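You operate a simulated robot arm through the tools that you are given. There is no shell and no other tool. Be economical: measure what you need, move in short steps, check, and stop when the job is done.

The job below is to be done with a simulated two-armed robot. You get a single attempt, and the scene is never put back.

JOB
On the top of the middle bench, fold the blue cloth in half, so that its two long edges meet.

It is judged by the outcome, as a careful person would: the job done as asked, and still so three seconds after it is handed in. It fails if anything else is knocked over, pushed out of place, dropped, spilled or broken. Flat cloth is picked up by pressing the open fingertips on it (5 to 10 N) and closing them slowly along it; thin cloth reads only 2 to 8 mm in the jaws.

ROBOT AND FRAMES
Two 7-joint arms with two-finger parallel grippers on one trunk, on a base that drives. Base frame: it is fixed to the floor where the robot stands at the start and does not move with it; the origin is under the middle of the robot, x ahead of it, y to its left, z up; the surface under the hand at the start is at about z = 76. Lengths are in cm, angles in degrees, forces in N, time in s.
The left shoulder is at the start at [7, 13.4, 107.6], the right one opposite. With the tool pointing down near the work surface each hand reaches from about 10 to 64 cm from the robot's upright axis, wherever it stands, measured 20 degrees to its own side. Places, roughly: middle bench [150, 30, 80]. Payload 1.57 kg a hand.
The tool frame of a hand sits at the grasp point between the pads (the TCP): z along the fingers, y along the line on which they close. The tips reach 3 cm beyond it. Largest opening 8 cm; finger width 1.7, thickness 1.2; the body of the gripper, 4 by 8.2 cm, starts 8 cm behind the TCP.
Orientation is told as [roll, pitch, yaw] about the base's x, y, z axes, in that order, counted from this pose: with the fingers straight down and closing along the base's y, the tool's x points along the base's -x, its y along +y and its z along -z.

CONTROLS
- The arms move only by the tool jog_arm. It takes "left_steps", "right_steps" or both (then of equal length, played together; a hand with none holds still); each is text: rows parted by semicolons, each of 7 numbers parted by spaces: the opening, from 0 (shut) to 1 (fully open), then the shift along the tool's x, y, z in cm, then the turn, a rotation vector about the tool's x, y, z in degrees. In form: fingers tx ty tz wx wy wz; .... A call has 1 to 20 rows; each row shifts and turns the commanded pose from where the row before left it, along the tool's axes as they then stand. Each row takes 0.2 s and may step no farther than 5 cm and 8.6 degrees from the row before; otherwise, or with a gripper value out of range, the whole call is refused. Where a pose cannot be reached the arm comes as near as it can. A force on the tool above 40 N (or 10 N above the force at the start of the call, whichever is more), or a blocked arm, ends the call early, and 0.2 s more pass. The fingers move at their own pace (about 15.3 cm/s each) and stop on an object; they squeeze with about 32 N. The grip force told is the motor's: it shows also when the fingers shut on nothing. Time passes only in rows, and 0.2 s behind the last, so rows that do not move let the fingers close. It gives the time, the measured TCP pose, the force on the tool (base axes), the opening and the grip force at its end, in the units of the frame above (readings bear some noise), with the torque about the TCP (base axes, N m) and any sound that the robot's microphone picked up.
- Cameras (640 x 400 px; columns grow to the right, rows downward): "scene" is now at [12.94, 3.17, 129.39]; the picture's right is [0.38, -0.92, 0.00], its down [-0.71, -0.29, -0.64] and it looks along [0.59, 0.24, -0.77] (base axes); focal length 254 px, centre (320, 200). "left" rides on the left gripper at [7.2, 0.7, -12.2] in its tool frame; the picture's right is [-0.09, 1.00, 0.00], its down [-0.84, -0.08, -0.54] and it looks along [-0.54, -0.05, 0.84] (tool axes); focal length 238 px, centre (320, 200). "right" rides on the right gripper at [7.2, -0.7, -12.2] in its tool frame; the picture's right is [0.09, 1.00, 0.00], its down [-0.84, 0.08, -0.54] and it looks along [-0.54, 0.05, 0.84] (tool axes); focal length 238 px, centre (320, 200). There is no depth. A picture from a camera that has moved, and an enlarged one, comes with that camera's place and axes in the base frame and with its lens. The place of the scene camera against the robot may be out by one fixed shift of up to 1.8 cm in any direction.
- get_image(camera): a new picture of that camera. The clock stands still meanwhile.
- move_column(by): slides the trunk up (or, below 0, down) by that many cm; the arms and the scene camera ride with it, the base frame stays. It gives what a move gives, with no picture.
- steer(legs): drives the robot by 1 to 6 legs, each [ahead, left, turn to the left] in cm, cm and degrees, along the robot's own axes; the way and the turn of a leg run together, so that a leg with both is an arc; at most 150 cm and 180 degrees a leg. The arms and the cameras ride along, it lands a little off, and it stops where it bumps. It gives what a move gives.
- turn_head(pan, tilt): turns the head with the scene camera to pan (to the left, within 86 degrees either way) and tilt (down, from -29 to 69), counted from straight ahead of the robot. It gives what a move gives.
- enlarge(camera, box): a new picture of the part [left, top, right, bottom] of that camera's present view, enlarged. The clock stands still meanwhile.
- sign_off(): hands the job in; it is judged then, once.

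Go step by step. Nothing tells you exact positions but the pictures and the camera data: compare them with the known pose of the tool, close in by small moves and look again before you grip or let go. The budget is 120 turns and 88 pictures, counting those below and the enlarged ones. Unless the task says otherwise, let go and move clear before handing in, and close with one line.

The tools are called after "Call:" as a command line: name --argument value ..., lists and objects as JSON in quotes. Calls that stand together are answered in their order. jog_arm: Moves the arms, as the interface text tells. Its arguments: {"type":"object","properties":{"left_steps":{"type":"string"},"right_steps":{"type":"string"}},"required":[]} The other tools are called the same way: move_column (by) slides the trunk up or down; steer (legs) drives the base; turn_head (pan, tilt) turns the head that bears the scene camera; get_image (camera) takes a picture; enlarge (camera, box) takes an enlarged picture of a part of a camera's view; sign_off () hands the job in.

At the start:

```text
clock: 0.0
left_ee_pos: [42.25, 36.14, 90.31]
left_orientation: [0.0, 0.0, -0.1]
left_contact_force: [0.3, -0.4, -0.1]
left_moment: [0.0, 0.0, 0.01]
left_grip_width: 7.99
left_grip_force: 0.1
right_ee_pos: [32.68, -4.41, 95.5]
right_orientation: [0.0, 0.0, 0.0]
right_contact_force: [-0.4, -0.3, 0.1]
right_moment: [-0.01, -0.01, 0.03]
right_grip_width: 8.01
right_grip_force: 0.1
trunk travel left (down, up): [-65.0, 29.0]
robot x, y, heading: [-0.12, -0.08, 0.0]
head pan, tilt: [22.4, 50.5]
```

scene: 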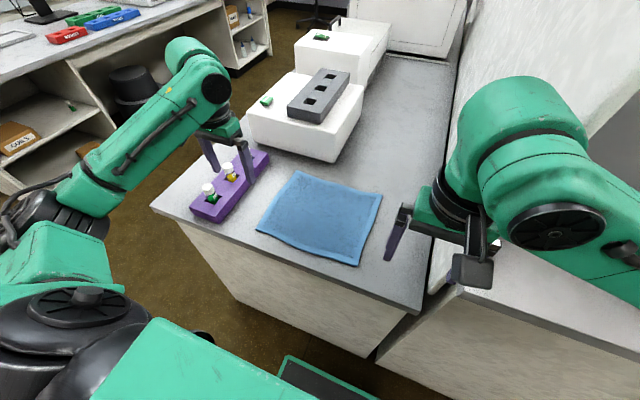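
right: 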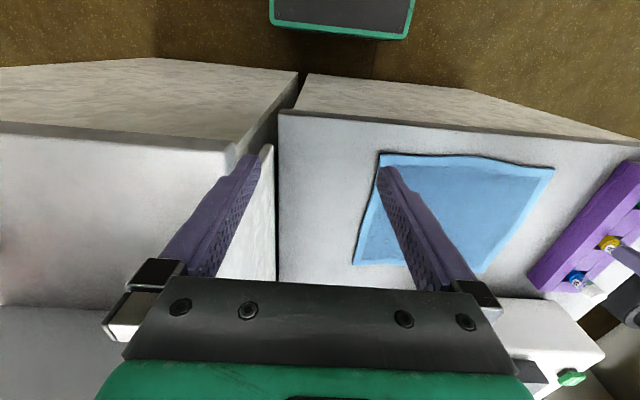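
left: 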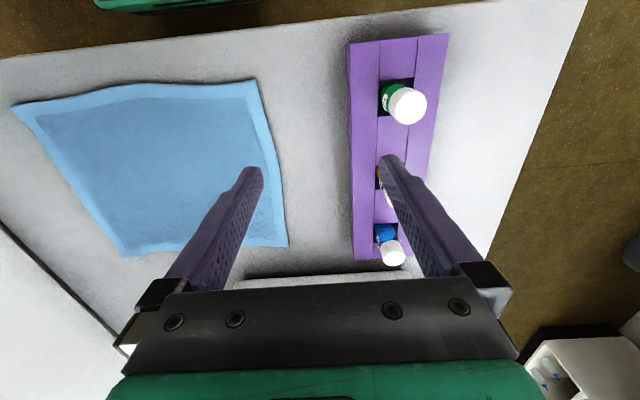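

The bench under the hands (top at z≈76) has a blue cloth, but the middle bench is listed at about [150, 30, 80], which is farther ahead. I'll look that way before deciding which cloth is meant.

Call:
turn_head --pan 12 --tilt 20

Call:
get_image --camera "scene"

Call:
turn_head --pan 65 --tilt 25

Call:
get_image --camera "scene"

```text
clock: 1.0
left_ee_pos: [42.27, 36.12, 90.19]
left_orientation: [0.0, 0.0, 0.0]
left_contact_force: [-0.2, -0.8, 0.3]
left_moment: [0.0, -0.03, -0.03]
left_grip_width: 8.01
left_grip_force: 0.1
right_ee_pos: [32.71, -4.34, 95.4]
right_orientation: [-0.1, -0.1, 0.0]
right_contact_force: [0.6, 0.7, -0.6]
right_moment: [-0.04, 0.0, 0.03]
right_grip_width: 8.03
right_grip_force: 0.0
trunk travel left (down, up): [-65.0, 29.0]
robot x, y, heading: [-0.19, -0.16, -0.2]
head pan, tilt: [12.0, 20.0]
```

```text
84 pictures are left
camera scene: at [14.98, 2.2, 134.01], right [0.21, -0.98, 0.0], down [-0.34, -0.07, -0.94], along [0.92, 0.2, -0.34], focal length 254 px, centre (320, 200)
```

scene: 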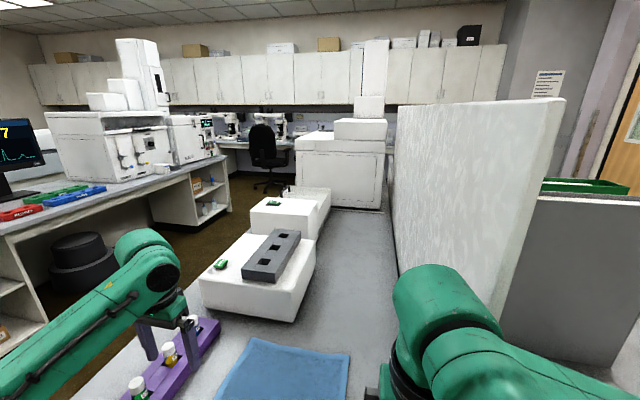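

```text
clock: 2.2
left_ee_pos: [42.16, 36.06, 90.28]
left_orientation: [0.1, 0.0, 0.0]
left_contact_force: [-0.8, 0.6, 0.2]
left_moment: [0.03, 0.04, -0.03]
left_grip_width: 7.99
left_grip_force: 0.1
right_ee_pos: [32.67, -4.3, 95.45]
right_orientation: [0.0, 0.0, 0.0]
right_contact_force: [-0.8, -0.6, -0.1]
right_moment: [-0.03, -0.01, 0.01]
right_grip_width: 7.99
right_grip_force: 0.0
trunk travel left (down, up): [-65.0, 29.0]
robot x, y, heading: [0.04, -0.05, -0.2]
head pan, tilt: [65.0, 25.0]
```

```text
83 pictures are left
camera scene: at [9.77, 8.6, 133.21], right [0.91, -0.42, 0.0], down [-0.18, -0.38, -0.91], along [0.38, 0.82, -0.42], focal length 254 px, centre (320, 200)
```

scene: 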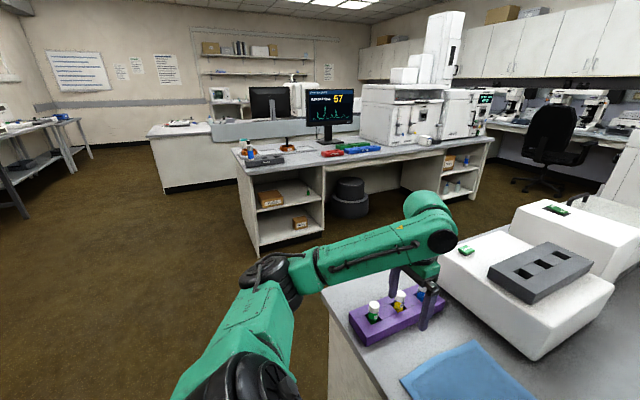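

The bench under the hands runs far ahead, so it is the middle bench and this is the cloth. The two wrist cameras put the cloth at x 37–59.5, y 4.5–30, so its long edges run along y and I'll fold the far edge onto the near one. First I'll raise the trunk and move left to centre on it.

Call:
move_column --by 10

Call:
steer --legs '[[0, 17, 0]]'

Call:
turn_head --pan 0 --tilt 55

Call:
get_image --camera "scene"

```text
clock: 3.5
left_ee_pos: [42.35, 36.1, 100.23]
left_orientation: [-0.1, 0.0, 0.0]
left_contact_force: [-0.3, 0.3, 0.5]
left_moment: [-0.01, 0.03, 0.01]
left_grip_width: 8.0
left_grip_force: 0.0
right_ee_pos: [32.64, -4.4, 105.31]
right_orientation: [0.0, 0.1, 0.1]
right_contact_force: [0.5, 0.5, 0.5]
right_moment: [-0.01, 0.0, 0.01]
right_grip_width: 8.0
right_grip_force: 0.0
trunk travel left (down, up): [-75.0, 19.0]
robot x, y, heading: [0.08, 0.09, -0.4]
head pan, tilt: [65.0, 25.0]
```

```text
clock: 5.0
left_ee_pos: [42.26, 53.0, 100.25]
left_orientation: [0.2, -0.1, -0.1]
left_contact_force: [0.0, -0.2, 0.4]
left_moment: [0.0, -0.01, -0.02]
left_grip_width: 7.97
left_grip_force: 0.0
right_ee_pos: [32.76, 12.47, 105.41]
right_orientation: [0.2, -0.1, 0.1]
right_contact_force: [0.6, 0.3, -0.1]
right_moment: [0.0, 0.01, 0.0]
right_grip_width: 8.0
right_grip_force: 0.0
trunk travel left (down, up): [-75.0, 19.0]
robot x, y, heading: [-0.06, 17.19, -0.1]
head pan, tilt: [65.0, 25.0]
```

```text
clock: 6.3
left_ee_pos: [42.22, 53.13, 100.37]
left_orientation: [0.0, 0.1, 0.0]
left_contact_force: [0.1, 0.3, 0.2]
left_moment: [0.03, 0.02, -0.01]
left_grip_width: 7.98
left_grip_force: 0.1
right_ee_pos: [32.75, 12.64, 105.42]
right_orientation: [0.0, 0.0, 0.1]
right_contact_force: [0.6, -0.3, -0.6]
right_moment: [0.02, -0.02, -0.02]
right_grip_width: 7.99
right_grip_force: 0.0
trunk travel left (down, up): [-75.0, 19.0]
robot x, y, heading: [-0.03, 16.96, -0.3]
head pan, tilt: [0.0, 55.0]
```

```text
82 pictures are left
camera scene: at [13.09, 17.33, 138.82], right [0.0, -1.0, 0.0], down [-0.82, 0.0, -0.57], along [0.57, 0.0, -0.82], focal length 254 px, centre (320, 200)
```

scene: 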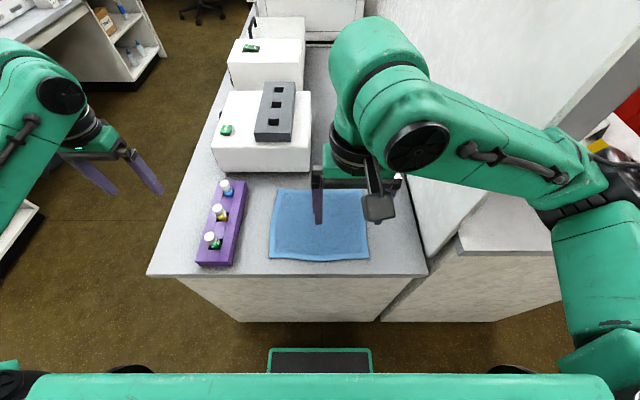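

The robot is now centred on the cloth. Next I'll turn both hands so that they close along x, with the cameras outward.

Call:
jog_arm --left_steps "1 0 0 0 0 0 7.5;1 0 0 0 0 0 7.5;1 0 0 0 0 0 7.5;1 0 0 0 0 0 7.5;1 0 0 0 0 0 7.5;1 0 0 0 0 0 7.5;1 0 0 0 0 0 7.5;1 0 0 0 0 0 7.5;1 0 0 0 0 0 7.5;1 0 0 0 0 0 7.5;1 0 0 0 0 0 7.5;1 0 0 0 0 0 7.5" --right_steps "1 0 0 0 0 0 -7.5;1 0 0 0 0 0 -7.5;1 0 0 0 0 0 -7.5;1 0 0 0 0 0 -7.5;1 0 0 0 0 0 -7.5;1 0 0 0 0 0 -7.5;1 0 0 0 0 0 -7.5;1 0 0 0 0 0 -7.5;1 0 0 0 0 0 -7.5;1 0 0 0 0 0 -7.5;1 0 0 0 0 0 -7.5;1 0 0 0 0 0 -7.5"

```text
clock: 8.9
left_ee_pos: [42.19, 53.26, 100.4]
left_orientation: [0.0, 0.0, -90.2]
left_contact_force: [-0.3, 0.8, 0.1]
left_moment: [-0.01, 0.01, 0.02]
left_grip_width: 8.01
left_grip_force: 0.1
right_ee_pos: [32.59, 12.75, 105.41]
right_orientation: [-0.1, 0.0, 90.1]
right_contact_force: [-0.3, 0.2, -0.4]
right_moment: [-0.04, 0.01, 0.05]
right_grip_width: 8.01
right_grip_force: 0.1
trunk travel left (down, up): [-75.0, 19.0]
robot x, y, heading: [-0.29, 17.14, 0.1]
head pan, tilt: [0.0, 55.0]
```

The yaw worked. Before touching the cloth I'll check that the final laying pose is reachable: near edge, fingers tilted 60° forward, above the bench.

Call:
jog_arm --left_steps "1 -4 0 0 0 0 0;1 -4 0 0 0 0 0;1 -4 0 0 0 0 0;1 -4 0 0 0 0 0;1 -4 0 0 0 0 0;1 -4 0 0 0 0 0;1 -2 -2 0 0 0 0;1 0 -2 3 0 0 0;1 0 -1 3 0 0 0;1 0 0 3 0 0 0;1 0 0 3 0 0 0" --right_steps "1 2 -1 0 0 0 0;1 2 -1 0 0 0 0;1 2 -1 0 0 0 0;1 0 -1 0 0 0 0;1 0 -1 0 0 0 0;1 0 0 0 0 0 0;1 0 0 0 0 0 0;1 0 0 4 0 0 0;1 0 0 4 0 0 0;1 0 0 4 0 0 0;1 0 0 4 0 0 0"

Call:
jog_arm --left_steps "1 0 0 0 -7.5 0 0;1 0 0 0 -7.5 0 0;1 0 0 0 -7.5 0 0;1 0 0 0 -7.5 0 0;1 0 0 0 -7.5 0 0;1 0 0 0 -7.5 0 0;1 0 0 0 -7.5 0 0;1 0 0 0 -7.5 0 0" --right_steps "1 0 0 0 7.5 0 0;1 0 0 0 7.5 0 0;1 0 0 0 7.5 0 0;1 0 0 0 7.5 0 0;1 0 0 0 7.5 0 0;1 0 0 0 7.5 0 0;1 0 0 0 7.5 0 0;1 0 0 0 7.5 0 0"

Call:
get_image --camera "scene"

```text
clock: 11.3
left_ee_pos: [37.33, 27.17, 88.02]
left_orientation: [0.0, 0.0, -89.9]
left_contact_force: [-0.2, 1.1, -0.9]
left_moment: [0.01, 0.0, 0.01]
left_grip_width: 8.02
left_grip_force: 0.0
right_ee_pos: [37.71, 6.64, 89.17]
right_orientation: [0.0, 0.0, 90.0]
right_contact_force: [0.5, -0.5, 0.2]
right_moment: [0.01, -0.01, -0.01]
right_grip_width: 8.02
right_grip_force: 0.0
trunk travel left (down, up): [-75.0, 19.0]
robot x, y, heading: [-0.37, 17.1, 0.1]
head pan, tilt: [0.0, 55.0]
```

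```text
clock: 13.1
left_ee_pos: [37.0, 27.36, 88.38]
left_orientation: [60.1, 0.0, -90.0]
left_contact_force: [0.1, -0.4, 0.7]
left_moment: [0.03, -0.04, 0.01]
left_grip_width: 8.01
left_grip_force: 0.1
right_ee_pos: [37.71, 6.67, 89.33]
right_orientation: [-60.0, 0.0, 90.0]
right_contact_force: [-1.3, 0.1, 0.5]
right_moment: [0.01, 0.01, -0.01]
right_grip_width: 8.0
right_grip_force: 0.1
trunk travel left (down, up): [-75.0, 19.0]
robot x, y, heading: [-0.04, 17.05, -0.2]
head pan, tilt: [0.0, 55.0]
```

```text
81 pictures are left
camera scene: at [13.0, 17.3, 138.83], right [0.0, -1.0, 0.0], down [-0.82, 0.0, -0.57], along [0.57, 0.0, -0.82], focal length 254 px, centre (320, 200)
```

scene: 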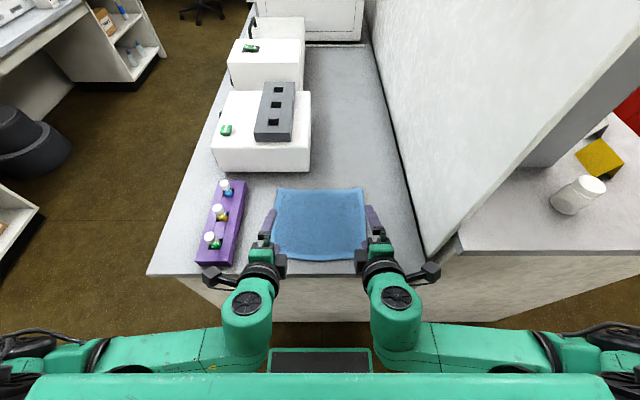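

The laying pose is reachable. I'll untilt, move over the far edge at z≈88, and look.

Call:
jog_arm --left_steps "1 0 0 0 7.5 0 0;1 0 0 0 7.5 0 0;1 0 0 0 7.5 0 0;1 0 0 0 7.5 0 0;1 0 0 0 7.5 0 0;1 0 0 0 7.5 0 0;1 0 0 0 7.5 0 0;1 0 0 0 7.5 0 0;0.5 0 3 0 0 0 0;0.4 0 3 0 0 0 0;0.4 0 3 0 0 0 0;0.4 0 3 0 0 0 0;0.4 0 3 0 0 0 0;0.4 0 3 0 0 0 0;0.4 0 1.5 0 0 0 0" --right_steps "1 0 0 0 -7.5 0 0;1 0 0 0 -7.5 0 0;1 0 0 0 -7.5 0 0;1 0 0 0 -7.5 0 0;1 0 0 0 -7.5 0 0;1 0 0 0 -7.5 0 0;1 0 0 0 -7.5 0 0;1 0 0 0 -7.5 0 0;0.5 0 -3 0 0 0 0;0.4 0 -3 0 0 0 0;0.4 0 -3 0 0 0 0;0.4 0 -3 0 0 0 0;0.4 0 -3 0 0 0 0;0.4 0 -3 0 0 0 0;0.4 0 -1.5 1 0 0 0"

Call:
get_image --camera "left"

Call:
get_image --camera "right"

Call:
get_image --camera "scene"

```text
clock: 16.3
left_ee_pos: [56.92, 27.35, 88.31]
left_orientation: [0.0, 0.0, -90.2]
left_contact_force: [-1.0, 0.3, 0.4]
left_moment: [0.02, -0.01, -0.01]
left_grip_width: 3.19
left_grip_force: 0.1
right_ee_pos: [57.2, 6.52, 88.39]
right_orientation: [-0.1, 0.0, 90.1]
right_contact_force: [-1.1, 0.2, -0.4]
right_moment: [-0.01, -0.05, -0.01]
right_grip_width: 3.21
right_grip_force: 0.0
trunk travel left (down, up): [-75.0, 19.0]
robot x, y, heading: [0.24, 16.61, 0.3]
head pan, tilt: [0.0, 55.0]
```

```text
80 pictures are left
camera left: at [57.57, 34.49, 100.45], right [1.0, -0.09, 0.0], down [-0.08, -0.84, 0.54], along [-0.05, -0.54, -0.84], focal length 238 px, centre (320, 200)
```

left: 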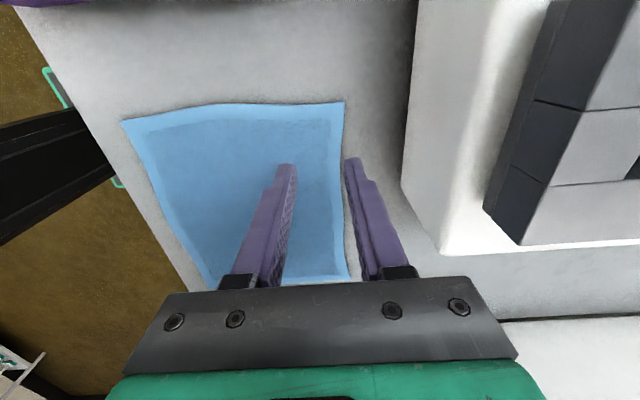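

```text
79 pictures are left
camera right: at [58.06, -0.75, 100.43], right [-1.0, -0.09, 0.0], down [-0.08, 0.84, 0.54], along [-0.05, 0.54, -0.84], focal length 238 px, centre (320, 200)
```

right: 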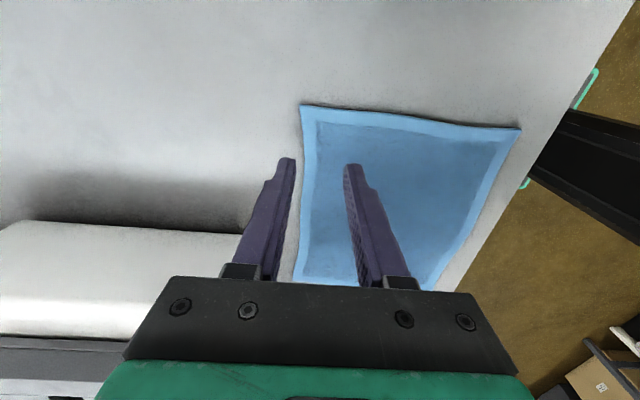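

```text
78 pictures are left
camera scene: at [13.17, 17.29, 138.8], right [0.0, -1.0, 0.0], down [-0.82, 0.0, -0.57], along [0.57, 0.0, -0.82], focal length 254 px, centre (320, 200)
```

scene: 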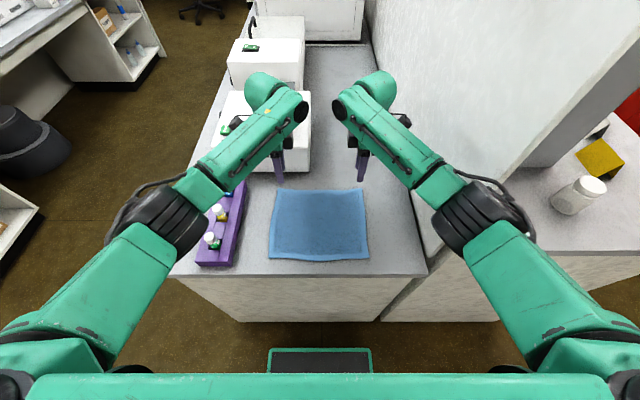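

The far edge sits at x≈59.4 with its corners at y≈4.0 and 30.0. I'll lower the trunk to its original height while the hands keep their height, and set the openings and the y positions.

Call:
jog_arm --left_steps "0.3 0.6 0.3 -3 0 0 0;0.3 0 0 -3 0 0 0;0.3 0 0 -4 0 0 0" --right_steps "0.3 0.5 0 -3 0 0 0;0.3 0 0 -3 0 0 0;0.3 0 0 -4 0 0 0"

Call:
move_column --by -10

Call:
jog_arm --left_steps "0.3 0 0 2 0 0 0;0.3 0 0 2 0 0 0;0.3 0 0 2 0 0 0;0.3 0 0 1.2 0 0 0" --right_steps "0.3 0 0 2 0 0 0;0.3 0 0 2 0 0 0;0.3 0 0 2 0 0 0;0.3 0 0 1.2 0 0 0"

Call:
get_image --camera "left"

Call:
get_image --camera "right"

```text
clock: 17.1
left_ee_pos: [57.05, 27.98, 98.58]
left_orientation: [0.1, 0.1, -90.1]
left_contact_force: [-0.6, -0.2, 0.8]
left_moment: [0.02, 0.0, 0.04]
left_grip_width: 2.41
left_grip_force: 0.0
right_ee_pos: [57.05, 5.96, 98.41]
right_orientation: [0.0, 0.0, 90.0]
right_contact_force: [0.1, -0.2, -0.4]
right_moment: [-0.01, 0.0, 0.0]
right_grip_width: 2.4
right_grip_force: 0.0
trunk travel left (down, up): [-75.0, 19.0]
robot x, y, heading: [-0.11, 16.71, 0.4]
head pan, tilt: [0.0, 55.0]
```

```text
clock: 18.5
left_ee_pos: [57.04, 28.01, 88.46]
left_orientation: [0.0, 0.1, -90.0]
left_contact_force: [-0.4, -0.7, 0.9]
left_moment: [-0.01, 0.0, -0.01]
left_grip_width: 2.39
left_grip_force: 0.1
right_ee_pos: [57.15, 5.97, 88.39]
right_orientation: [0.0, 0.0, 90.0]
right_contact_force: [-0.5, -0.7, -0.7]
right_moment: [-0.01, -0.01, 0.0]
right_grip_width: 2.37
right_grip_force: 0.0
trunk travel left (down, up): [-65.0, 29.0]
robot x, y, heading: [-0.08, 16.94, -0.2]
head pan, tilt: [0.0, 55.0]
```

```text
clock: 19.5
left_ee_pos: [57.13, 27.75, 81.21]
left_orientation: [0.1, 0.0, -90.0]
left_contact_force: [0.7, 0.3, -1.5]
left_moment: [-0.02, 0.0, 0.0]
left_grip_width: 2.39
left_grip_force: 0.0
right_ee_pos: [57.13, 6.04, 81.23]
right_orientation: [0.0, -0.1, 90.0]
right_contact_force: [0.1, -0.2, -0.3]
right_moment: [-0.01, 0.03, -0.01]
right_grip_width: 2.4
right_grip_force: 0.1
trunk travel left (down, up): [-65.0, 29.0]
robot x, y, heading: [0.24, 17.0, -0.1]
head pan, tilt: [0.0, 55.0]
```

```text
77 pictures are left
camera left: at [57.79, 35.06, 93.37], right [1.0, -0.09, 0.0], down [-0.08, -0.84, 0.54], along [-0.05, -0.54, -0.84], focal length 238 px, centre (320, 200)
```

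left: 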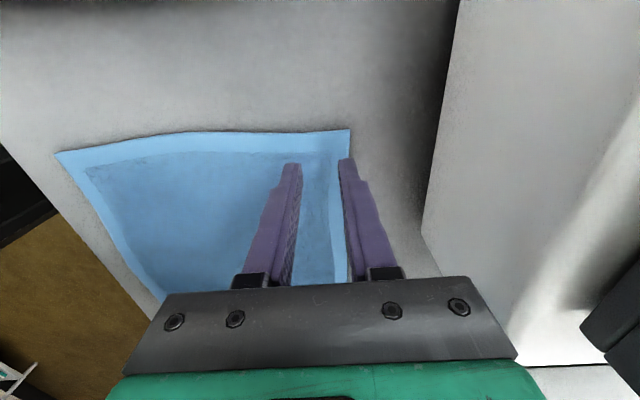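

```text
76 pictures are left
camera right: at [57.93, -1.19, 93.36], right [-1.0, -0.09, 0.0], down [-0.08, 0.84, 0.54], along [-0.05, 0.54, -0.84], focal length 238 px, centre (320, 200)
```

right: 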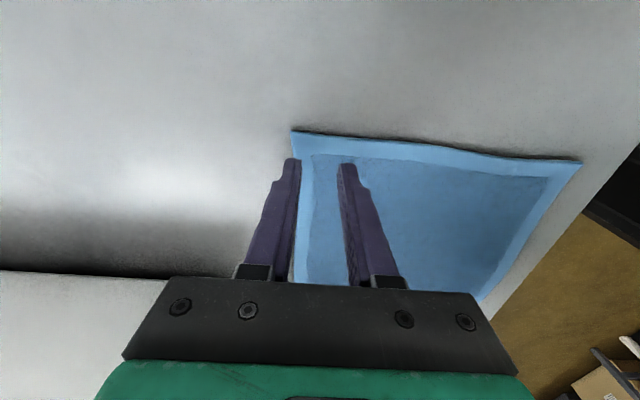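

The outer fingers sit right on the cloth edge. I'll shift 0.4 cm inward and lower gently to contact.

Call:
jog_arm --left_steps "0.3 0 -0.4 0.5 0 0 0;0.3 0 0 0.5 0 0 0;0.3 0 0 0.4 0 0 0;0.3 0 0 0.2 0 0 0;0.3 0 0 0.2 0 0 0" --right_steps "0.3 0 0.4 0.5 0 0 0;0.3 0 0 0.5 0 0 0;0.3 0 0 0.4 0 0 0;0.3 0 0 0.2 0 0 0;0.3 0 0 0.2 0 0 0"

```text
clock: 20.7
left_ee_pos: [56.48, 27.88, 79.52]
left_orientation: [0.1, 0.0, -90.0]
left_contact_force: [0.4, -0.7, 1.8]
left_moment: [-0.01, 0.02, 0.04]
left_grip_width: 2.41
left_grip_force: 0.0
right_ee_pos: [56.63, 5.95, 79.37]
right_orientation: [-0.1, 0.0, 89.9]
right_contact_force: [0.3, -0.5, 3.7]
right_moment: [0.02, 0.01, 0.02]
right_grip_width: 2.41
right_grip_force: 0.1
trunk travel left (down, up): [-65.0, 29.0]
robot x, y, heading: [0.21, 17.3, -0.0]
head pan, tilt: [0.0, 55.0]
```

Call:
jog_arm --left_steps "0.3 0 0 0.15 0 0 0;0.3 0 0 0.1 0 0 0" --right_steps "0.3 0 0 0.1 0 0 0;0.3 0 0 0.05 0 0 0"

```text
clock: 21.3
left_ee_pos: [56.7, 27.92, 79.36]
left_orientation: [0.2, 0.0, -89.9]
left_contact_force: [2.1, 0.4, 5.6]
left_moment: [0.0, -0.03, -0.05]
left_grip_width: 2.39
left_grip_force: 0.1
right_ee_pos: [56.64, 5.89, 79.38]
right_orientation: [-0.2, 0.0, 90.0]
right_contact_force: [1.7, -0.5, 8.7]
right_moment: [-0.06, -0.04, -0.01]
right_grip_width: 2.38
right_grip_force: 0.0
trunk travel left (down, up): [-65.0, 29.0]
robot x, y, heading: [-0.2, 16.98, 0.3]
head pan, tilt: [0.0, 55.0]
```

Both hands now press on the cloth with about 6–9 N. I'll close slowly.

Call:
jog_arm --left_steps "0.27 0 0 0.05 0 0 0;0.24 0 0 0 0 0 0;0.21 0 0 0 0 0 0;0.18 0 0 0 0 0 0;0.15 0 0 0 0 0 0;0.12 0 0 0 0 0 0;0.09 0 0 0 0 0 0;0.06 0 0 0 0 0 0;0.03 0 0 0 0 0 0;0 0 0 0 0 0 0;0 0 0 0 0 0 0;0 0 0 0 0 0 0" --right_steps "0.27 0 0 0 0 0 0;0.24 0 0 0 0 0 0;0.21 0 0 0 0 0 0;0.18 0 0 0 0 0 0;0.15 0 0 0 0 0 0;0.12 0 0 0 0 0 0;0.09 0 0 0 0 0 0;0.06 0 0 0 0 0 0;0.03 0 0 0 0 0 0;0 0 0 0 0 0 0;0 0 0 0 0 0 0;0 0 0 0 0 0 0"

Call:
get_image --camera "left"

Call:
get_image --camera "right"

```text
clock: 23.9
left_ee_pos: [56.42, 27.79, 79.24]
left_orientation: [0.1, 0.0, -90.1]
left_contact_force: [-1.0, -1.8, 5.7]
left_moment: [-0.08, 0.01, 0.01]
left_grip_width: 0.35
left_grip_force: 25.2
right_ee_pos: [56.49, 5.97, 79.38]
right_orientation: [-0.1, -0.1, 90.0]
right_contact_force: [0.1, 1.3, 9.9]
right_moment: [0.06, 0.02, 0.01]
right_grip_width: 0.32
right_grip_force: 25.3
trunk travel left (down, up): [-65.0, 29.0]
robot x, y, heading: [-0.01, 17.49, -0.0]
head pan, tilt: [0.0, 55.0]
```

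```text
75 pictures are left
camera left: at [57.13, 35.14, 91.49], right [1.0, -0.09, 0.0], down [-0.08, -0.84, 0.54], along [-0.05, -0.54, -0.84], focal length 238 px, centre (320, 200)
```

left: 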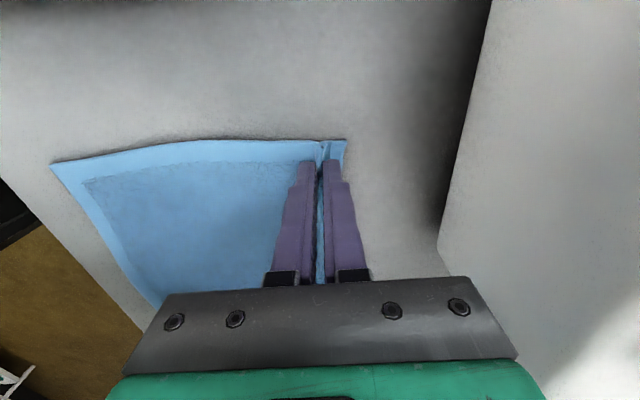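

```text
74 pictures are left
camera right: at [57.23, -1.29, 91.49], right [-1.0, -0.09, 0.0], down [-0.08, 0.84, 0.54], along [-0.05, 0.54, -0.84], focal length 238 px, centre (320, 200)
```

right: 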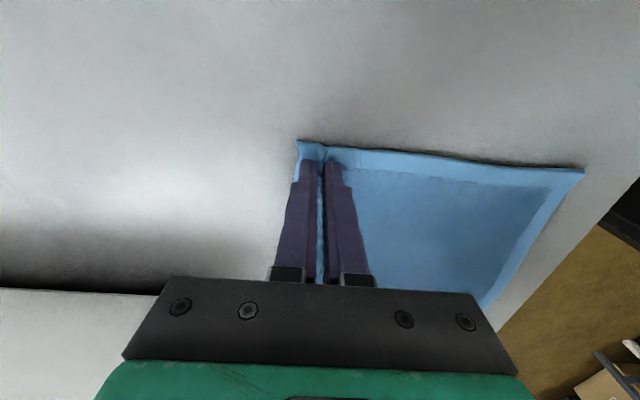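

Both hands hold the cloth (about 3 mm in the jaws). I'll lift along the first half of the arc, starting to tilt the fingers forward, and then check.

Call:
jog_arm --left_steps "0 0 -0.05 -1 0 0 0;0 0 0 -1 0 0 0;0 0 -0.6 -1.08 0 0 0;0 0 -0.59 -1.09 -7.5 0 0;0 0 -0.88 -0.94 0 0 0;0 0 -0.88 -0.94 -7.5 0 0;0 0 -1.03 -0.73 0 0 0;0 0 -1.03 -0.72 -7.5 0 0;0 0 -1.03 -0.6 0 0 0;0 0 -1.02 -0.6 -7.5 0 0;0 0 -1.07 -0.49 0 0 0;0 0 -1.06 -0.48 -7.5 0 0;0 0 0 0 0 0 0;0 0 0 0 0 0 0" --right_steps "0 0 0.05 -1 0 0 0;0 0 0 -1 0 0 0;0 0 0.6 -1.08 0 0 0;0 0 0.59 -1.09 7.5 0 0;0 0 0.88 -0.94 0 0 0;0 0 0.88 -0.94 7.5 0 0;0 0 1.03 -0.73 0 0 0;0 0 1.03 -0.72 7.5 0 0;0 0 1.03 -0.6 0 0 0;0 0 1.02 -0.6 7.5 0 0;0 0 1.07 -0.49 0 0 0;0 0 1.06 -0.48 7.5 0 0;0 0 0 0 0 0 0;0 0 0 0 0 0 0"

Call:
get_image --camera "left"

Call:
get_image --camera "scene"

```text
clock: 26.9
left_ee_pos: [46.31, 28.0, 85.79]
left_orientation: [37.5, 0.0, -90.0]
left_contact_force: [0.8, -0.7, -0.6]
left_moment: [-0.05, 0.05, 0.01]
left_grip_width: 0.36
left_grip_force: 23.9
right_ee_pos: [46.26, 6.03, 86.16]
right_orientation: [-37.5, 0.0, 90.0]
right_contact_force: [-0.1, 0.9, 0.4]
right_moment: [0.02, 0.05, 0.02]
right_grip_width: 0.34
right_grip_force: 24.6
trunk travel left (down, up): [-65.0, 29.0]
robot x, y, heading: [-0.13, 16.93, -0.1]
head pan, tilt: [0.0, 55.0]
```

```text
73 pictures are left
camera left: at [39.45, 35.13, 95.82], right [0.79, -0.09, 0.61], down [-0.39, -0.84, 0.38], along [0.47, -0.54, -0.7], focal length 238 px, centre (320, 200)
```

left: 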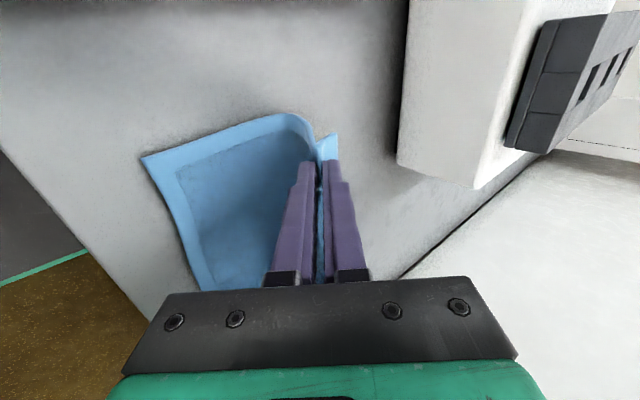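

```text
72 pictures are left
camera scene: at [13.06, 17.3, 128.82], right [0.0, -1.0, 0.0], down [-0.82, 0.0, -0.57], along [0.57, 0.0, -0.82], focal length 254 px, centre (320, 200)
```

scene: 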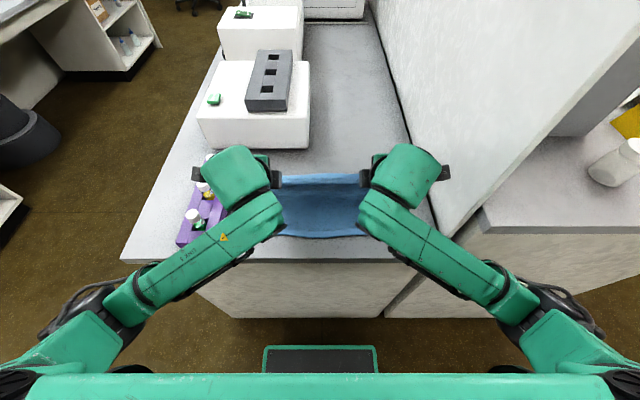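

The edge flap is stiff and stands free, and the cloth folds evenly. I'll finish the arc, tilting on to 75°, and stop just above the lower layer.

Call:
jog_arm --left_steps "0 0 -1.14 -0.4 0 0 0;0 0 -1.14 -0.39 -7.5 0 0;0 0 -1.39 -0.26 -2 0 0;0 0 -1.39 -0.26 -8 0 0;0 0 -1.47 -0.23 -2 0 0;0 0 -1.47 -0.22 -8 0 0;0 0 -1.2 -0.2 -2 0 0;0 0 -1.19 -0.2 -8 0 0;0 0 0 0 0 0 0;0 0 0 0 0 0 0" --right_steps "0 0 1.14 -0.4 0 0 0;0 0 1.14 -0.39 7.5 0 0;0 0 1.39 -0.26 2 0 0;0 0 1.39 -0.26 8 0 0;0 0 1.47 -0.23 2 0 0;0 0 1.47 -0.22 8 0 0;0 0 1.2 -0.2 2 0 0;0 0 1.19 -0.2 8 0 0;0 0 0 0 0 0 0;0 0 0 0 0 0 0"

Call:
get_image --camera "left"

Call:
get_image --camera "right"

Call:
get_image --camera "scene"

```text
clock: 29.1
left_ee_pos: [38.38, 27.85, 79.37]
left_orientation: [75.0, 0.0, -90.0]
left_contact_force: [0.2, -0.9, 0.4]
left_moment: [0.01, 0.05, -0.01]
left_grip_width: 0.35
left_grip_force: 24.8
right_ee_pos: [38.39, 5.99, 79.43]
right_orientation: [-75.0, -0.1, 90.0]
right_contact_force: [0.4, 0.9, -0.2]
right_moment: [-0.01, 0.04, 0.03]
right_grip_width: 0.29
right_grip_force: 23.8
trunk travel left (down, up): [-65.0, 29.0]
robot x, y, heading: [-0.17, 17.08, 0.0]
head pan, tilt: [0.0, 55.0]
```

```text
71 pictures are left
camera left: at [26.85, 35.08, 83.09], right [0.26, -0.09, 0.96], down [-0.54, -0.84, 0.07], along [0.8, -0.54, -0.27], focal length 238 px, centre (320, 200)
```

left: 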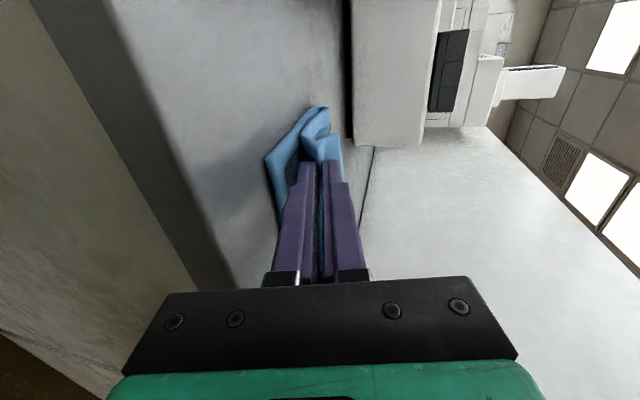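

```text
70 pictures are left
camera right: at [26.83, -1.31, 83.13], right [-0.26, -0.09, -0.96], down [-0.54, 0.84, 0.07], along [0.8, 0.54, -0.27], focal length 238 px, centre (320, 200)
```

right: 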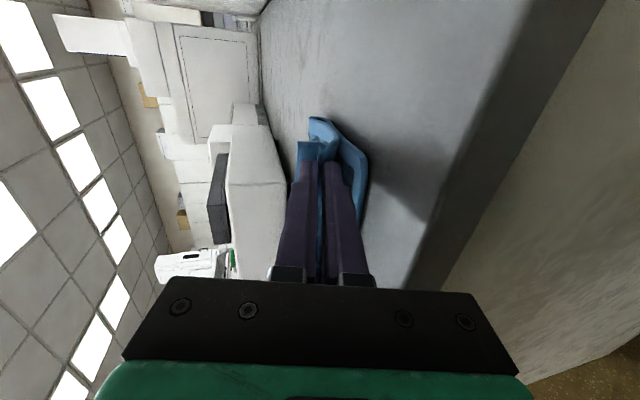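

```text
69 pictures are left
camera scene: at [13.06, 17.29, 128.82], right [0.0, -1.0, 0.0], down [-0.82, 0.0, -0.57], along [0.57, 0.0, -0.82], focal length 254 px, centre (320, 200)
```

scene: 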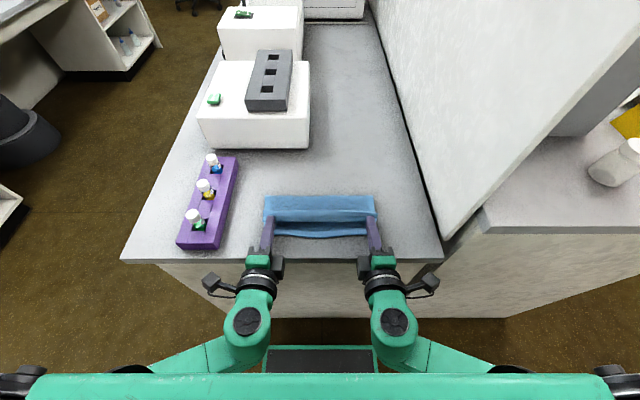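

The fold is formed. I'll look closely before lowering and letting go.

Call:
enlarge --camera "scene" --box '[230, 170, 410, 283]'

Call:
enlarge --camera "left" --box '[220, 80, 400, 193]'

```text
3.54 times, centred on (320, 226) of scene
camera zoom: at [13.06, 17.29, 128.82], right [0.0, -1.0, 0.0], down [-0.82, 0.0, -0.57], along [0.57, 0.0, -0.82], focal length 899 px, centre (320, 106)
```

zoom: 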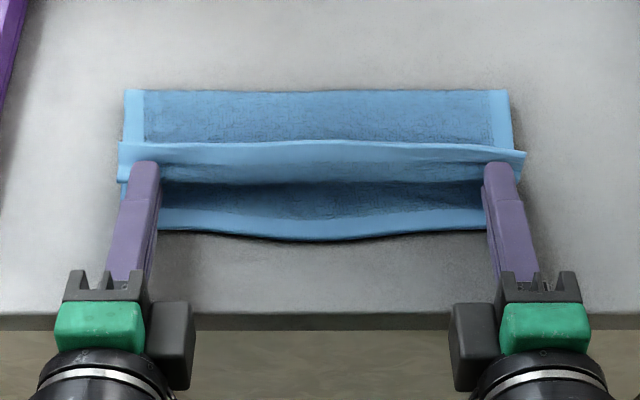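

```text
3.54 times, centred on (310, 136) of left
camera zoom: at [26.85, 35.08, 83.09], right [0.26, -0.09, 0.96], down [-0.54, -0.84, 0.07], along [0.8, -0.54, -0.27], focal length 844 px, centre (355, 425)
```

zoom: 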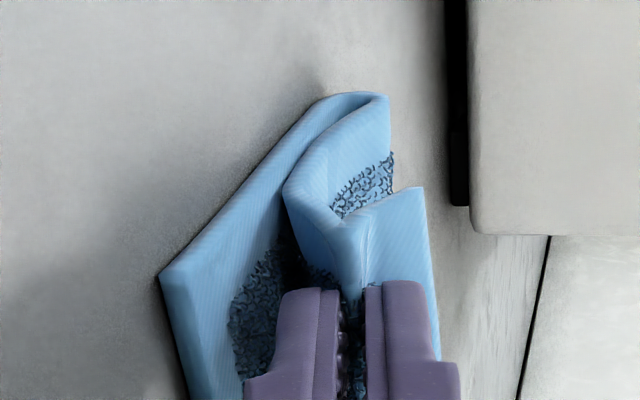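

The flap stands up and should fall outward on release. I'll move 1 cm toward the near edge and slightly down, then open a little.

Call:
jog_arm --left_steps "0 0 -0.32 -0.43 0 0 0;0 0 -0.32 -0.43 0 0 0;0 0 0 0 0 0 0;0.06 0 0 0 0 0 0;0.1 0 0 0 0 0 0;0.15 0 0 0 0 0 0;0.15 0 0 0 0 0 0;0.15 0 0 0 0 0 0" --right_steps "0 0 0.32 -0.43 0 0 0;0 0 0.32 -0.43 0 0 0;0 0 0 0 0 0 0;0.06 0 0 0 0 0 0;0.1 0 0 0 0 0 0;0.15 0 0 0 0 0 0;0.15 0 0 0 0 0 0;0.15 0 0 0 0 0 0"

Call:
enlarge --camera "scene" --box '[230, 170, 410, 283]'

Call:
enlarge --camera "left" --box '[220, 80, 400, 193]'

```text
clock: 30.9
left_ee_pos: [37.48, 27.86, 79.07]
left_orientation: [75.0, 0.0, -90.0]
left_contact_force: [-0.7, -0.3, 0.4]
left_moment: [0.02, -0.02, -0.03]
left_grip_width: 1.19
left_grip_force: 0.1
right_ee_pos: [37.42, 5.98, 79.05]
right_orientation: [-75.0, 0.0, 90.1]
right_contact_force: [0.4, -1.0, -0.5]
right_moment: [-0.01, -0.02, 0.01]
right_grip_width: 1.21
right_grip_force: 0.0
trunk travel left (down, up): [-65.0, 29.0]
robot x, y, heading: [0.07, 17.09, 0.1]
head pan, tilt: [0.0, 55.0]
```

```text
3.54 times, centred on (320, 226) of scene
camera zoom: at [13.07, 17.29, 128.81], right [0.0, -1.0, 0.0], down [-0.82, 0.0, -0.57], along [0.57, 0.0, -0.82], focal length 899 px, centre (320, 106)
```

zoom: 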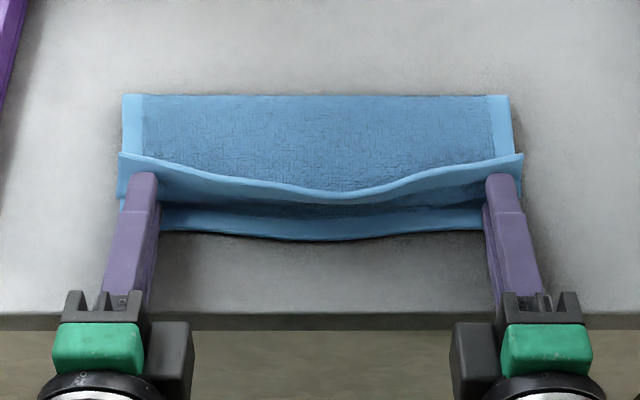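

```text
3.54 times, centred on (310, 136) of left
camera zoom: at [25.89, 35.1, 82.72], right [0.26, -0.09, 0.96], down [-0.54, -0.84, 0.07], along [0.8, -0.54, -0.27], focal length 844 px, centre (355, 425)
```

zoom: 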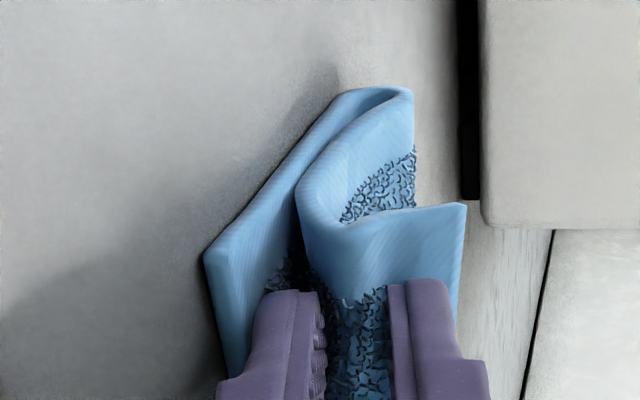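

The ruck opened and only the upper fingers prop the flap. I'll withdraw straight back toward the robot so it can fall.

Call:
jog_arm --left_steps "0.18 0 -0.2 -0.97 0 0 0;0.18 0 -0.26 -0.97 0 0 0;0.18 0 -0.26 -0.97 0 0 0;0.18 0 -0.26 -0.97 0 0 0;0.18 0 -0.26 -0.97 0 0 0;0.18 0 -0.26 -0.97 0 0 0;0.18 0 0 0 0 0 0;0.18 0 0 0 0 0 0" --right_steps "0.18 0 0.2 -0.97 0 0 0;0.18 0 0.26 -0.97 0 0 0;0.18 0 0.26 -0.97 0 0 0;0.18 0 0.26 -0.97 0 0 0;0.18 0 0.26 -0.97 0 0 0;0.18 0 0.26 -0.97 0 0 0;0.18 0 0 0 0 0 0;0.18 0 0 0 0 0 0"

Call:
enlarge --camera "scene" --box '[230, 170, 410, 283]'

Call:
enlarge --camera "left" --box '[220, 80, 400, 193]'

```text
clock: 32.7
left_ee_pos: [31.34, 27.89, 78.97]
left_orientation: [75.1, 0.0, -90.0]
left_contact_force: [-0.8, -0.3, 1.4]
left_moment: [0.02, -0.07, 0.02]
left_grip_width: 1.33
left_grip_force: 0.0
right_ee_pos: [31.52, 6.08, 79.12]
right_orientation: [-75.0, 0.0, 90.0]
right_contact_force: [0.0, 0.2, 0.4]
right_moment: [-0.01, 0.0, 0.02]
right_grip_width: 1.45
right_grip_force: 0.2
trunk travel left (down, up): [-65.0, 29.0]
robot x, y, heading: [0.17, 17.11, -0.1]
head pan, tilt: [0.0, 55.0]
```

```text
3.54 times, centred on (320, 226) of scene
camera zoom: at [13.04, 17.29, 128.82], right [0.0, -1.0, 0.0], down [-0.82, 0.0, -0.57], along [0.57, 0.0, -0.82], focal length 899 px, centre (320, 106)
```

zoom: 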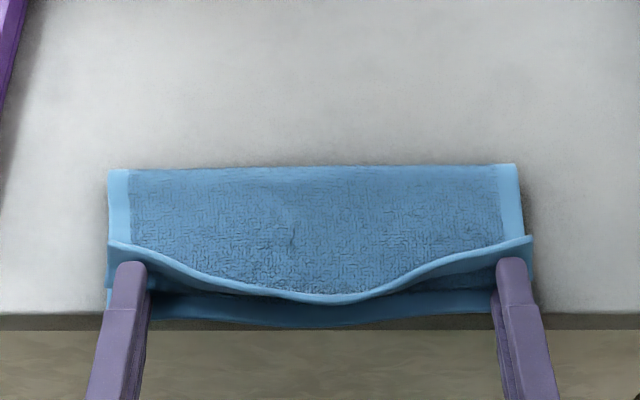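

```text
3.54 times, centred on (310, 136) of left
camera zoom: at [19.85, 35.1, 82.66], right [0.26, -0.09, 0.96], down [-0.54, -0.84, 0.07], along [0.8, -0.54, -0.27], focal length 844 px, centre (355, 425)
```

zoom: 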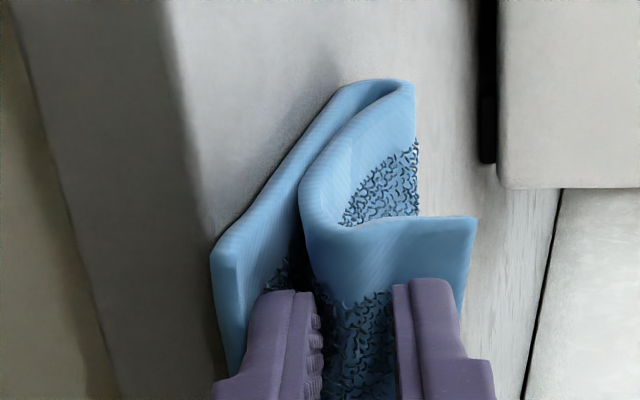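

The ruck clung to both fingers and the cloth slid about 6 cm toward me, slightly over the bench edge. I'll regrip, swing the edge back to unfold it, drag the cloth flat to its place, and refold with a wider release.

Call:
jog_arm --left_steps "0.08 0 0 0 0 0 0;0 0 0 0 0 0 0;0 0 0 0 0 0 0;0 0 0.66 0.55 0 0 0;0 0 1.14 0.41 2 0 0;0 0 1.14 0.41 8 0 0;0 0 1.41 0.48 2 0 0;0 0 1.41 0.48 8 0 0;0 0 1.33 0.5 2 0 0;0 0 1.32 0.5 8 0 0;0 0 2.16 1.08 7.5 0 0;0 0 1.98 1.24 7.5 0 0;0 0 1.87 1.46 7.5 0 0;0 0 1.86 1.71 7.5 0 0;0 0 1.5 2.09 7.5 0 0;0 0 0.9 2.31 7.5 0 0;0 0 0.6 1.3 0 0 0;0 0 0 0 0 0 0" --right_steps "0.08 0 0 0 0 0 0;0 0 0 0 0 0 0;0 0 0 0 0 0 0;0 0 -0.66 0.55 0 0 0;0 0 -1.14 0.41 -2 0 0;0 0 -1.14 0.41 -8 0 0;0 0 -1.41 0.48 -2 0 0;0 0 -1.41 0.48 -8 0 0;0 0 -1.33 0.5 -2 0 0;0 0 -1.32 0.5 -8 0 0;0 0 -2.16 1.08 -7.5 0 0;0 0 -1.98 1.24 -7.5 0 0;0 0 -1.87 1.46 -7.5 0 0;0 0 -1.86 1.71 -7.5 0 0;0 0 -1.5 2.09 -7.5 0 0;0 0 -0.9 2.31 -7.5 0 0;0 0 -0.6 1.3 0 0 0;0 0 0 0 0 0 0"

Call:
get_image --camera "scene"

Call:
get_image --camera "left"

Call:
get_image --camera "right"

```text
clock: 35.6
left_ee_pos: [46.26, 34.58, 83.15]
left_orientation: [18.1, 11.7, -86.4]
left_contact_force: [0.4, -0.6, 0.0]
left_moment: [0.0, 0.0, -0.05]
left_grip_width: 0.34
left_grip_force: 25.0
left hand out of reach, approached as far as the arm can: row 8, 14
right_ee_pos: [46.34, -0.54, 83.14]
right_orientation: [-18.1, 12.0, 86.3]
right_contact_force: [0.2, -0.5, -0.2]
right_moment: [-0.01, 0.01, 0.01]
right_grip_width: 0.0
right_grip_force: 21.1
right hand out of reach, approached as far as the arm can: row 8, 14
trunk travel left (down, up): [-65.0, 29.0]
robot x, y, heading: [0.23, 17.5, 0.1]
head pan, tilt: [0.0, 55.0]
stopped in row 14 (right hand): the arm was blocked; the commanded pose is now the measured one
```

```text
62 pictures are left
camera scene: at [13.39, 17.25, 128.78], right [0.0, -1.0, 0.0], down [-0.82, 0.0, -0.57], along [0.57, 0.0, -0.82], focal length 254 px, centre (320, 200)
```

scene: 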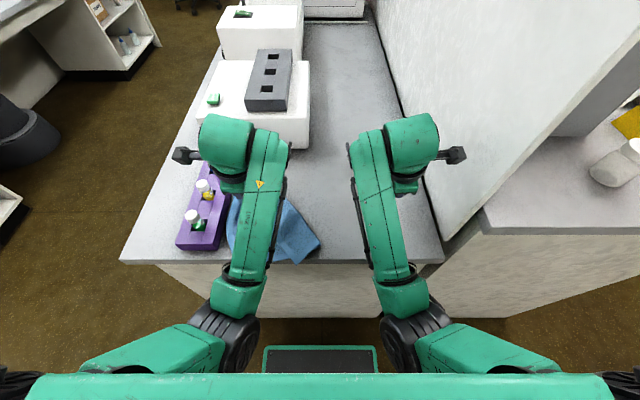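

```text
61 pictures are left
camera left: at [42.88, 39.1, 96.15], right [0.95, -0.09, 0.28], down [-0.18, -0.93, 0.31], along [0.23, -0.35, -0.91], focal length 238 px, centre (320, 200)
```

left: 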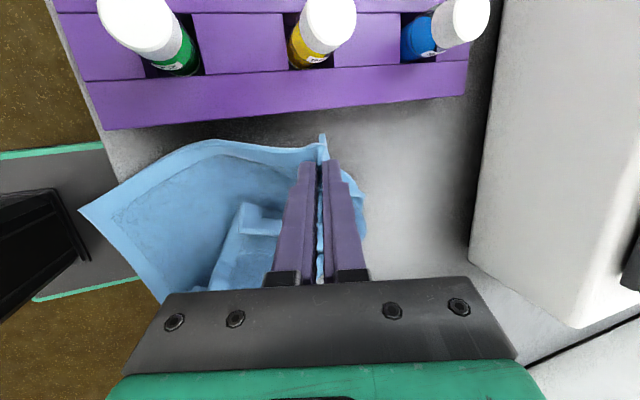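

```text
60 pictures are left
camera right: at [42.98, -4.94, 96.15], right [-0.95, -0.09, -0.28], down [-0.18, 0.93, 0.31], along [0.24, 0.34, -0.91], focal length 238 px, centre (320, 200)
```

right: 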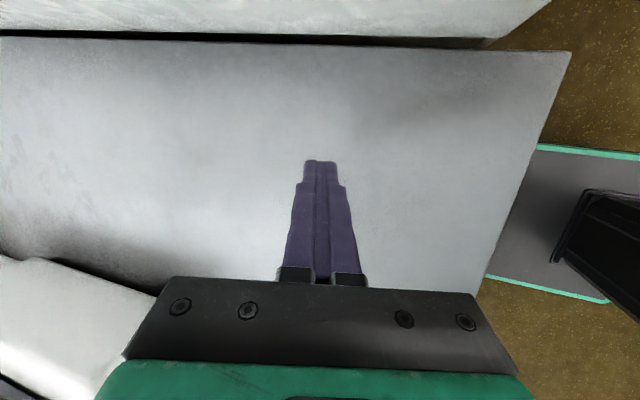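

The path hit a joint limit close to the body: the right hand lost its grip and the cloth is skewed, while the left hand still holds its corner. I'll straighten both hands, raise them, and look.

Call:
jog_arm --left_steps "0 0 0 -1 6 0 0;0 0 0 -1 6 0 0;0 0 0 -1 6.1 0 0;0 0 0 -1 0 -6 0;0 0 0 -1 0 -5.7 0;0 0 0 -1 0 0 3.6;0 0 0 -2 0 0 0;0 0 0 -2 0 0 0;0 0 0 -2 0 0 0;0 0 0 -2 0 0 0" --right_steps "0 0 0 -1 -6 0 0;0 0 0 -1 -6 0 0;0 0 0 -1 -6.1 0 0;0 0 0 -1 0 -6 0;0 0 0 -1 0 -6 0;0 0 0 -1 0 0 -3.7;0 2 0 -3 0 0 0;0 2 0 -3 0 0 0;0 2 0 -3 0 0 0;0 2 0 -2 0 0 0"

Call:
get_image --camera "scene"

Call:
get_image --camera "left"

Call:
get_image --camera "right"

```text
clock: 36.1
left_ee_pos: [45.76, 41.29, 84.15]
left_orientation: [13.2, 20.8, -82.7]
left_contact_force: [-6.4, -16.6, 2.7]
left_moment: [-0.32, 0.04, -0.18]
left_grip_width: 0.29
left_grip_force: 24.5
left hand out of reach, approached as far as the arm can: row 1, 2
right_ee_pos: [45.59, -6.67, 84.01]
right_orientation: [-13.1, 22.1, 81.6]
right_contact_force: [-3.4, 18.3, 3.9]
right_moment: [-3.12, -0.38, -0.79]
right_grip_width: 0.0
right_grip_force: 21.4
right hand out of reach, approached as far as the arm can: row 1, 2
trunk travel left (down, up): [-65.0, 29.0]
robot x, y, heading: [-0.08, 17.37, 0.0]
head pan, tilt: [0.0, 55.0]
stopped in row 2 (left hand): the arm was blocked; the commanded pose is now the measured one
```

```text
59 pictures are left
camera scene: at [12.49, 17.56, 128.88], right [0.0, -1.0, 0.0], down [-0.82, 0.0, -0.58], along [0.58, 0.0, -0.82], focal length 254 px, centre (320, 200)
```

scene: 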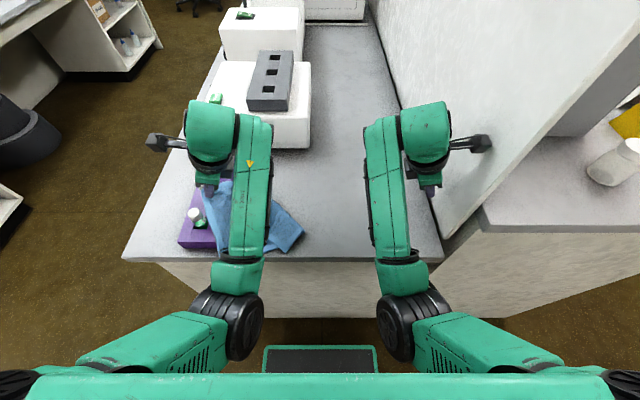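

```text
58 pictures are left
camera left: at [43.44, 43.42, 97.9], right [0.98, -0.04, 0.18], down [-0.07, -0.98, 0.18], along [0.17, -0.19, -0.97], focal length 238 px, centre (320, 200)
```

left: 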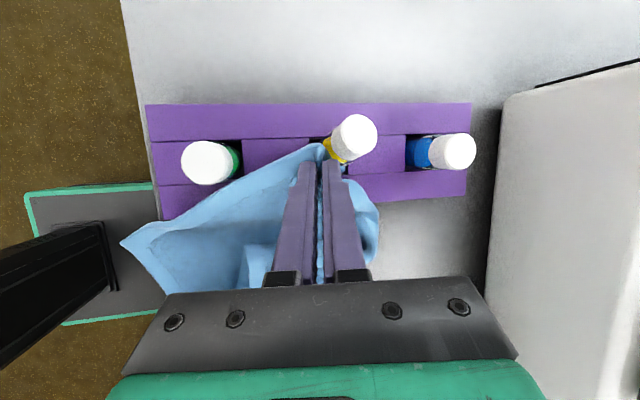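

```text
57 pictures are left
camera right: at [43.43, -8.62, 97.87], right [-0.98, -0.03, -0.17], down [-0.06, 0.99, 0.16], along [0.17, 0.16, -0.97], focal length 238 px, centre (320, 200)
```

right: 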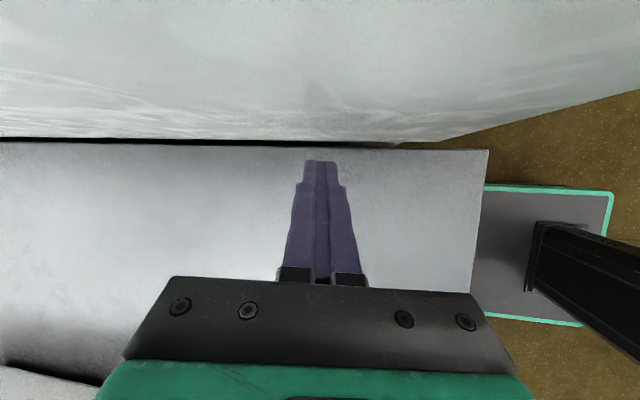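

Both arms are at an awkward joint limit, and both drifted outward: the left presses on a vial and the right on the side panel. I'll back both inward gently.

Call:
jog_arm --left_steps "0 -0.46 0 -0.19 0 0 0;0 -0.46 0 -0.19 0 0 0" --right_steps "0 -0.46 0 -0.19 0 0 0;0 -0.46 0 -0.19 0 0 0"

```text
clock: 36.7
left_ee_pos: [46.14, 40.92, 84.3]
left_orientation: [13.4, 22.4, -81.9]
left_contact_force: [-7.2, -4.1, 2.7]
left_moment: [-0.03, 0.06, 0.03]
left_grip_width: 0.31
left_grip_force: 23.7
right_ee_pos: [46.01, -6.93, 83.92]
right_orientation: [-13.2, 22.9, 80.9]
right_contact_force: [-0.2, -0.5, -0.1]
right_moment: [0.01, 0.0, 0.01]
right_grip_width: 0.02
right_grip_force: 21.3
trunk travel left (down, up): [-65.0, 29.0]
robot x, y, heading: [0.13, 17.1, -0.2]
head pan, tilt: [0.0, 55.0]
```

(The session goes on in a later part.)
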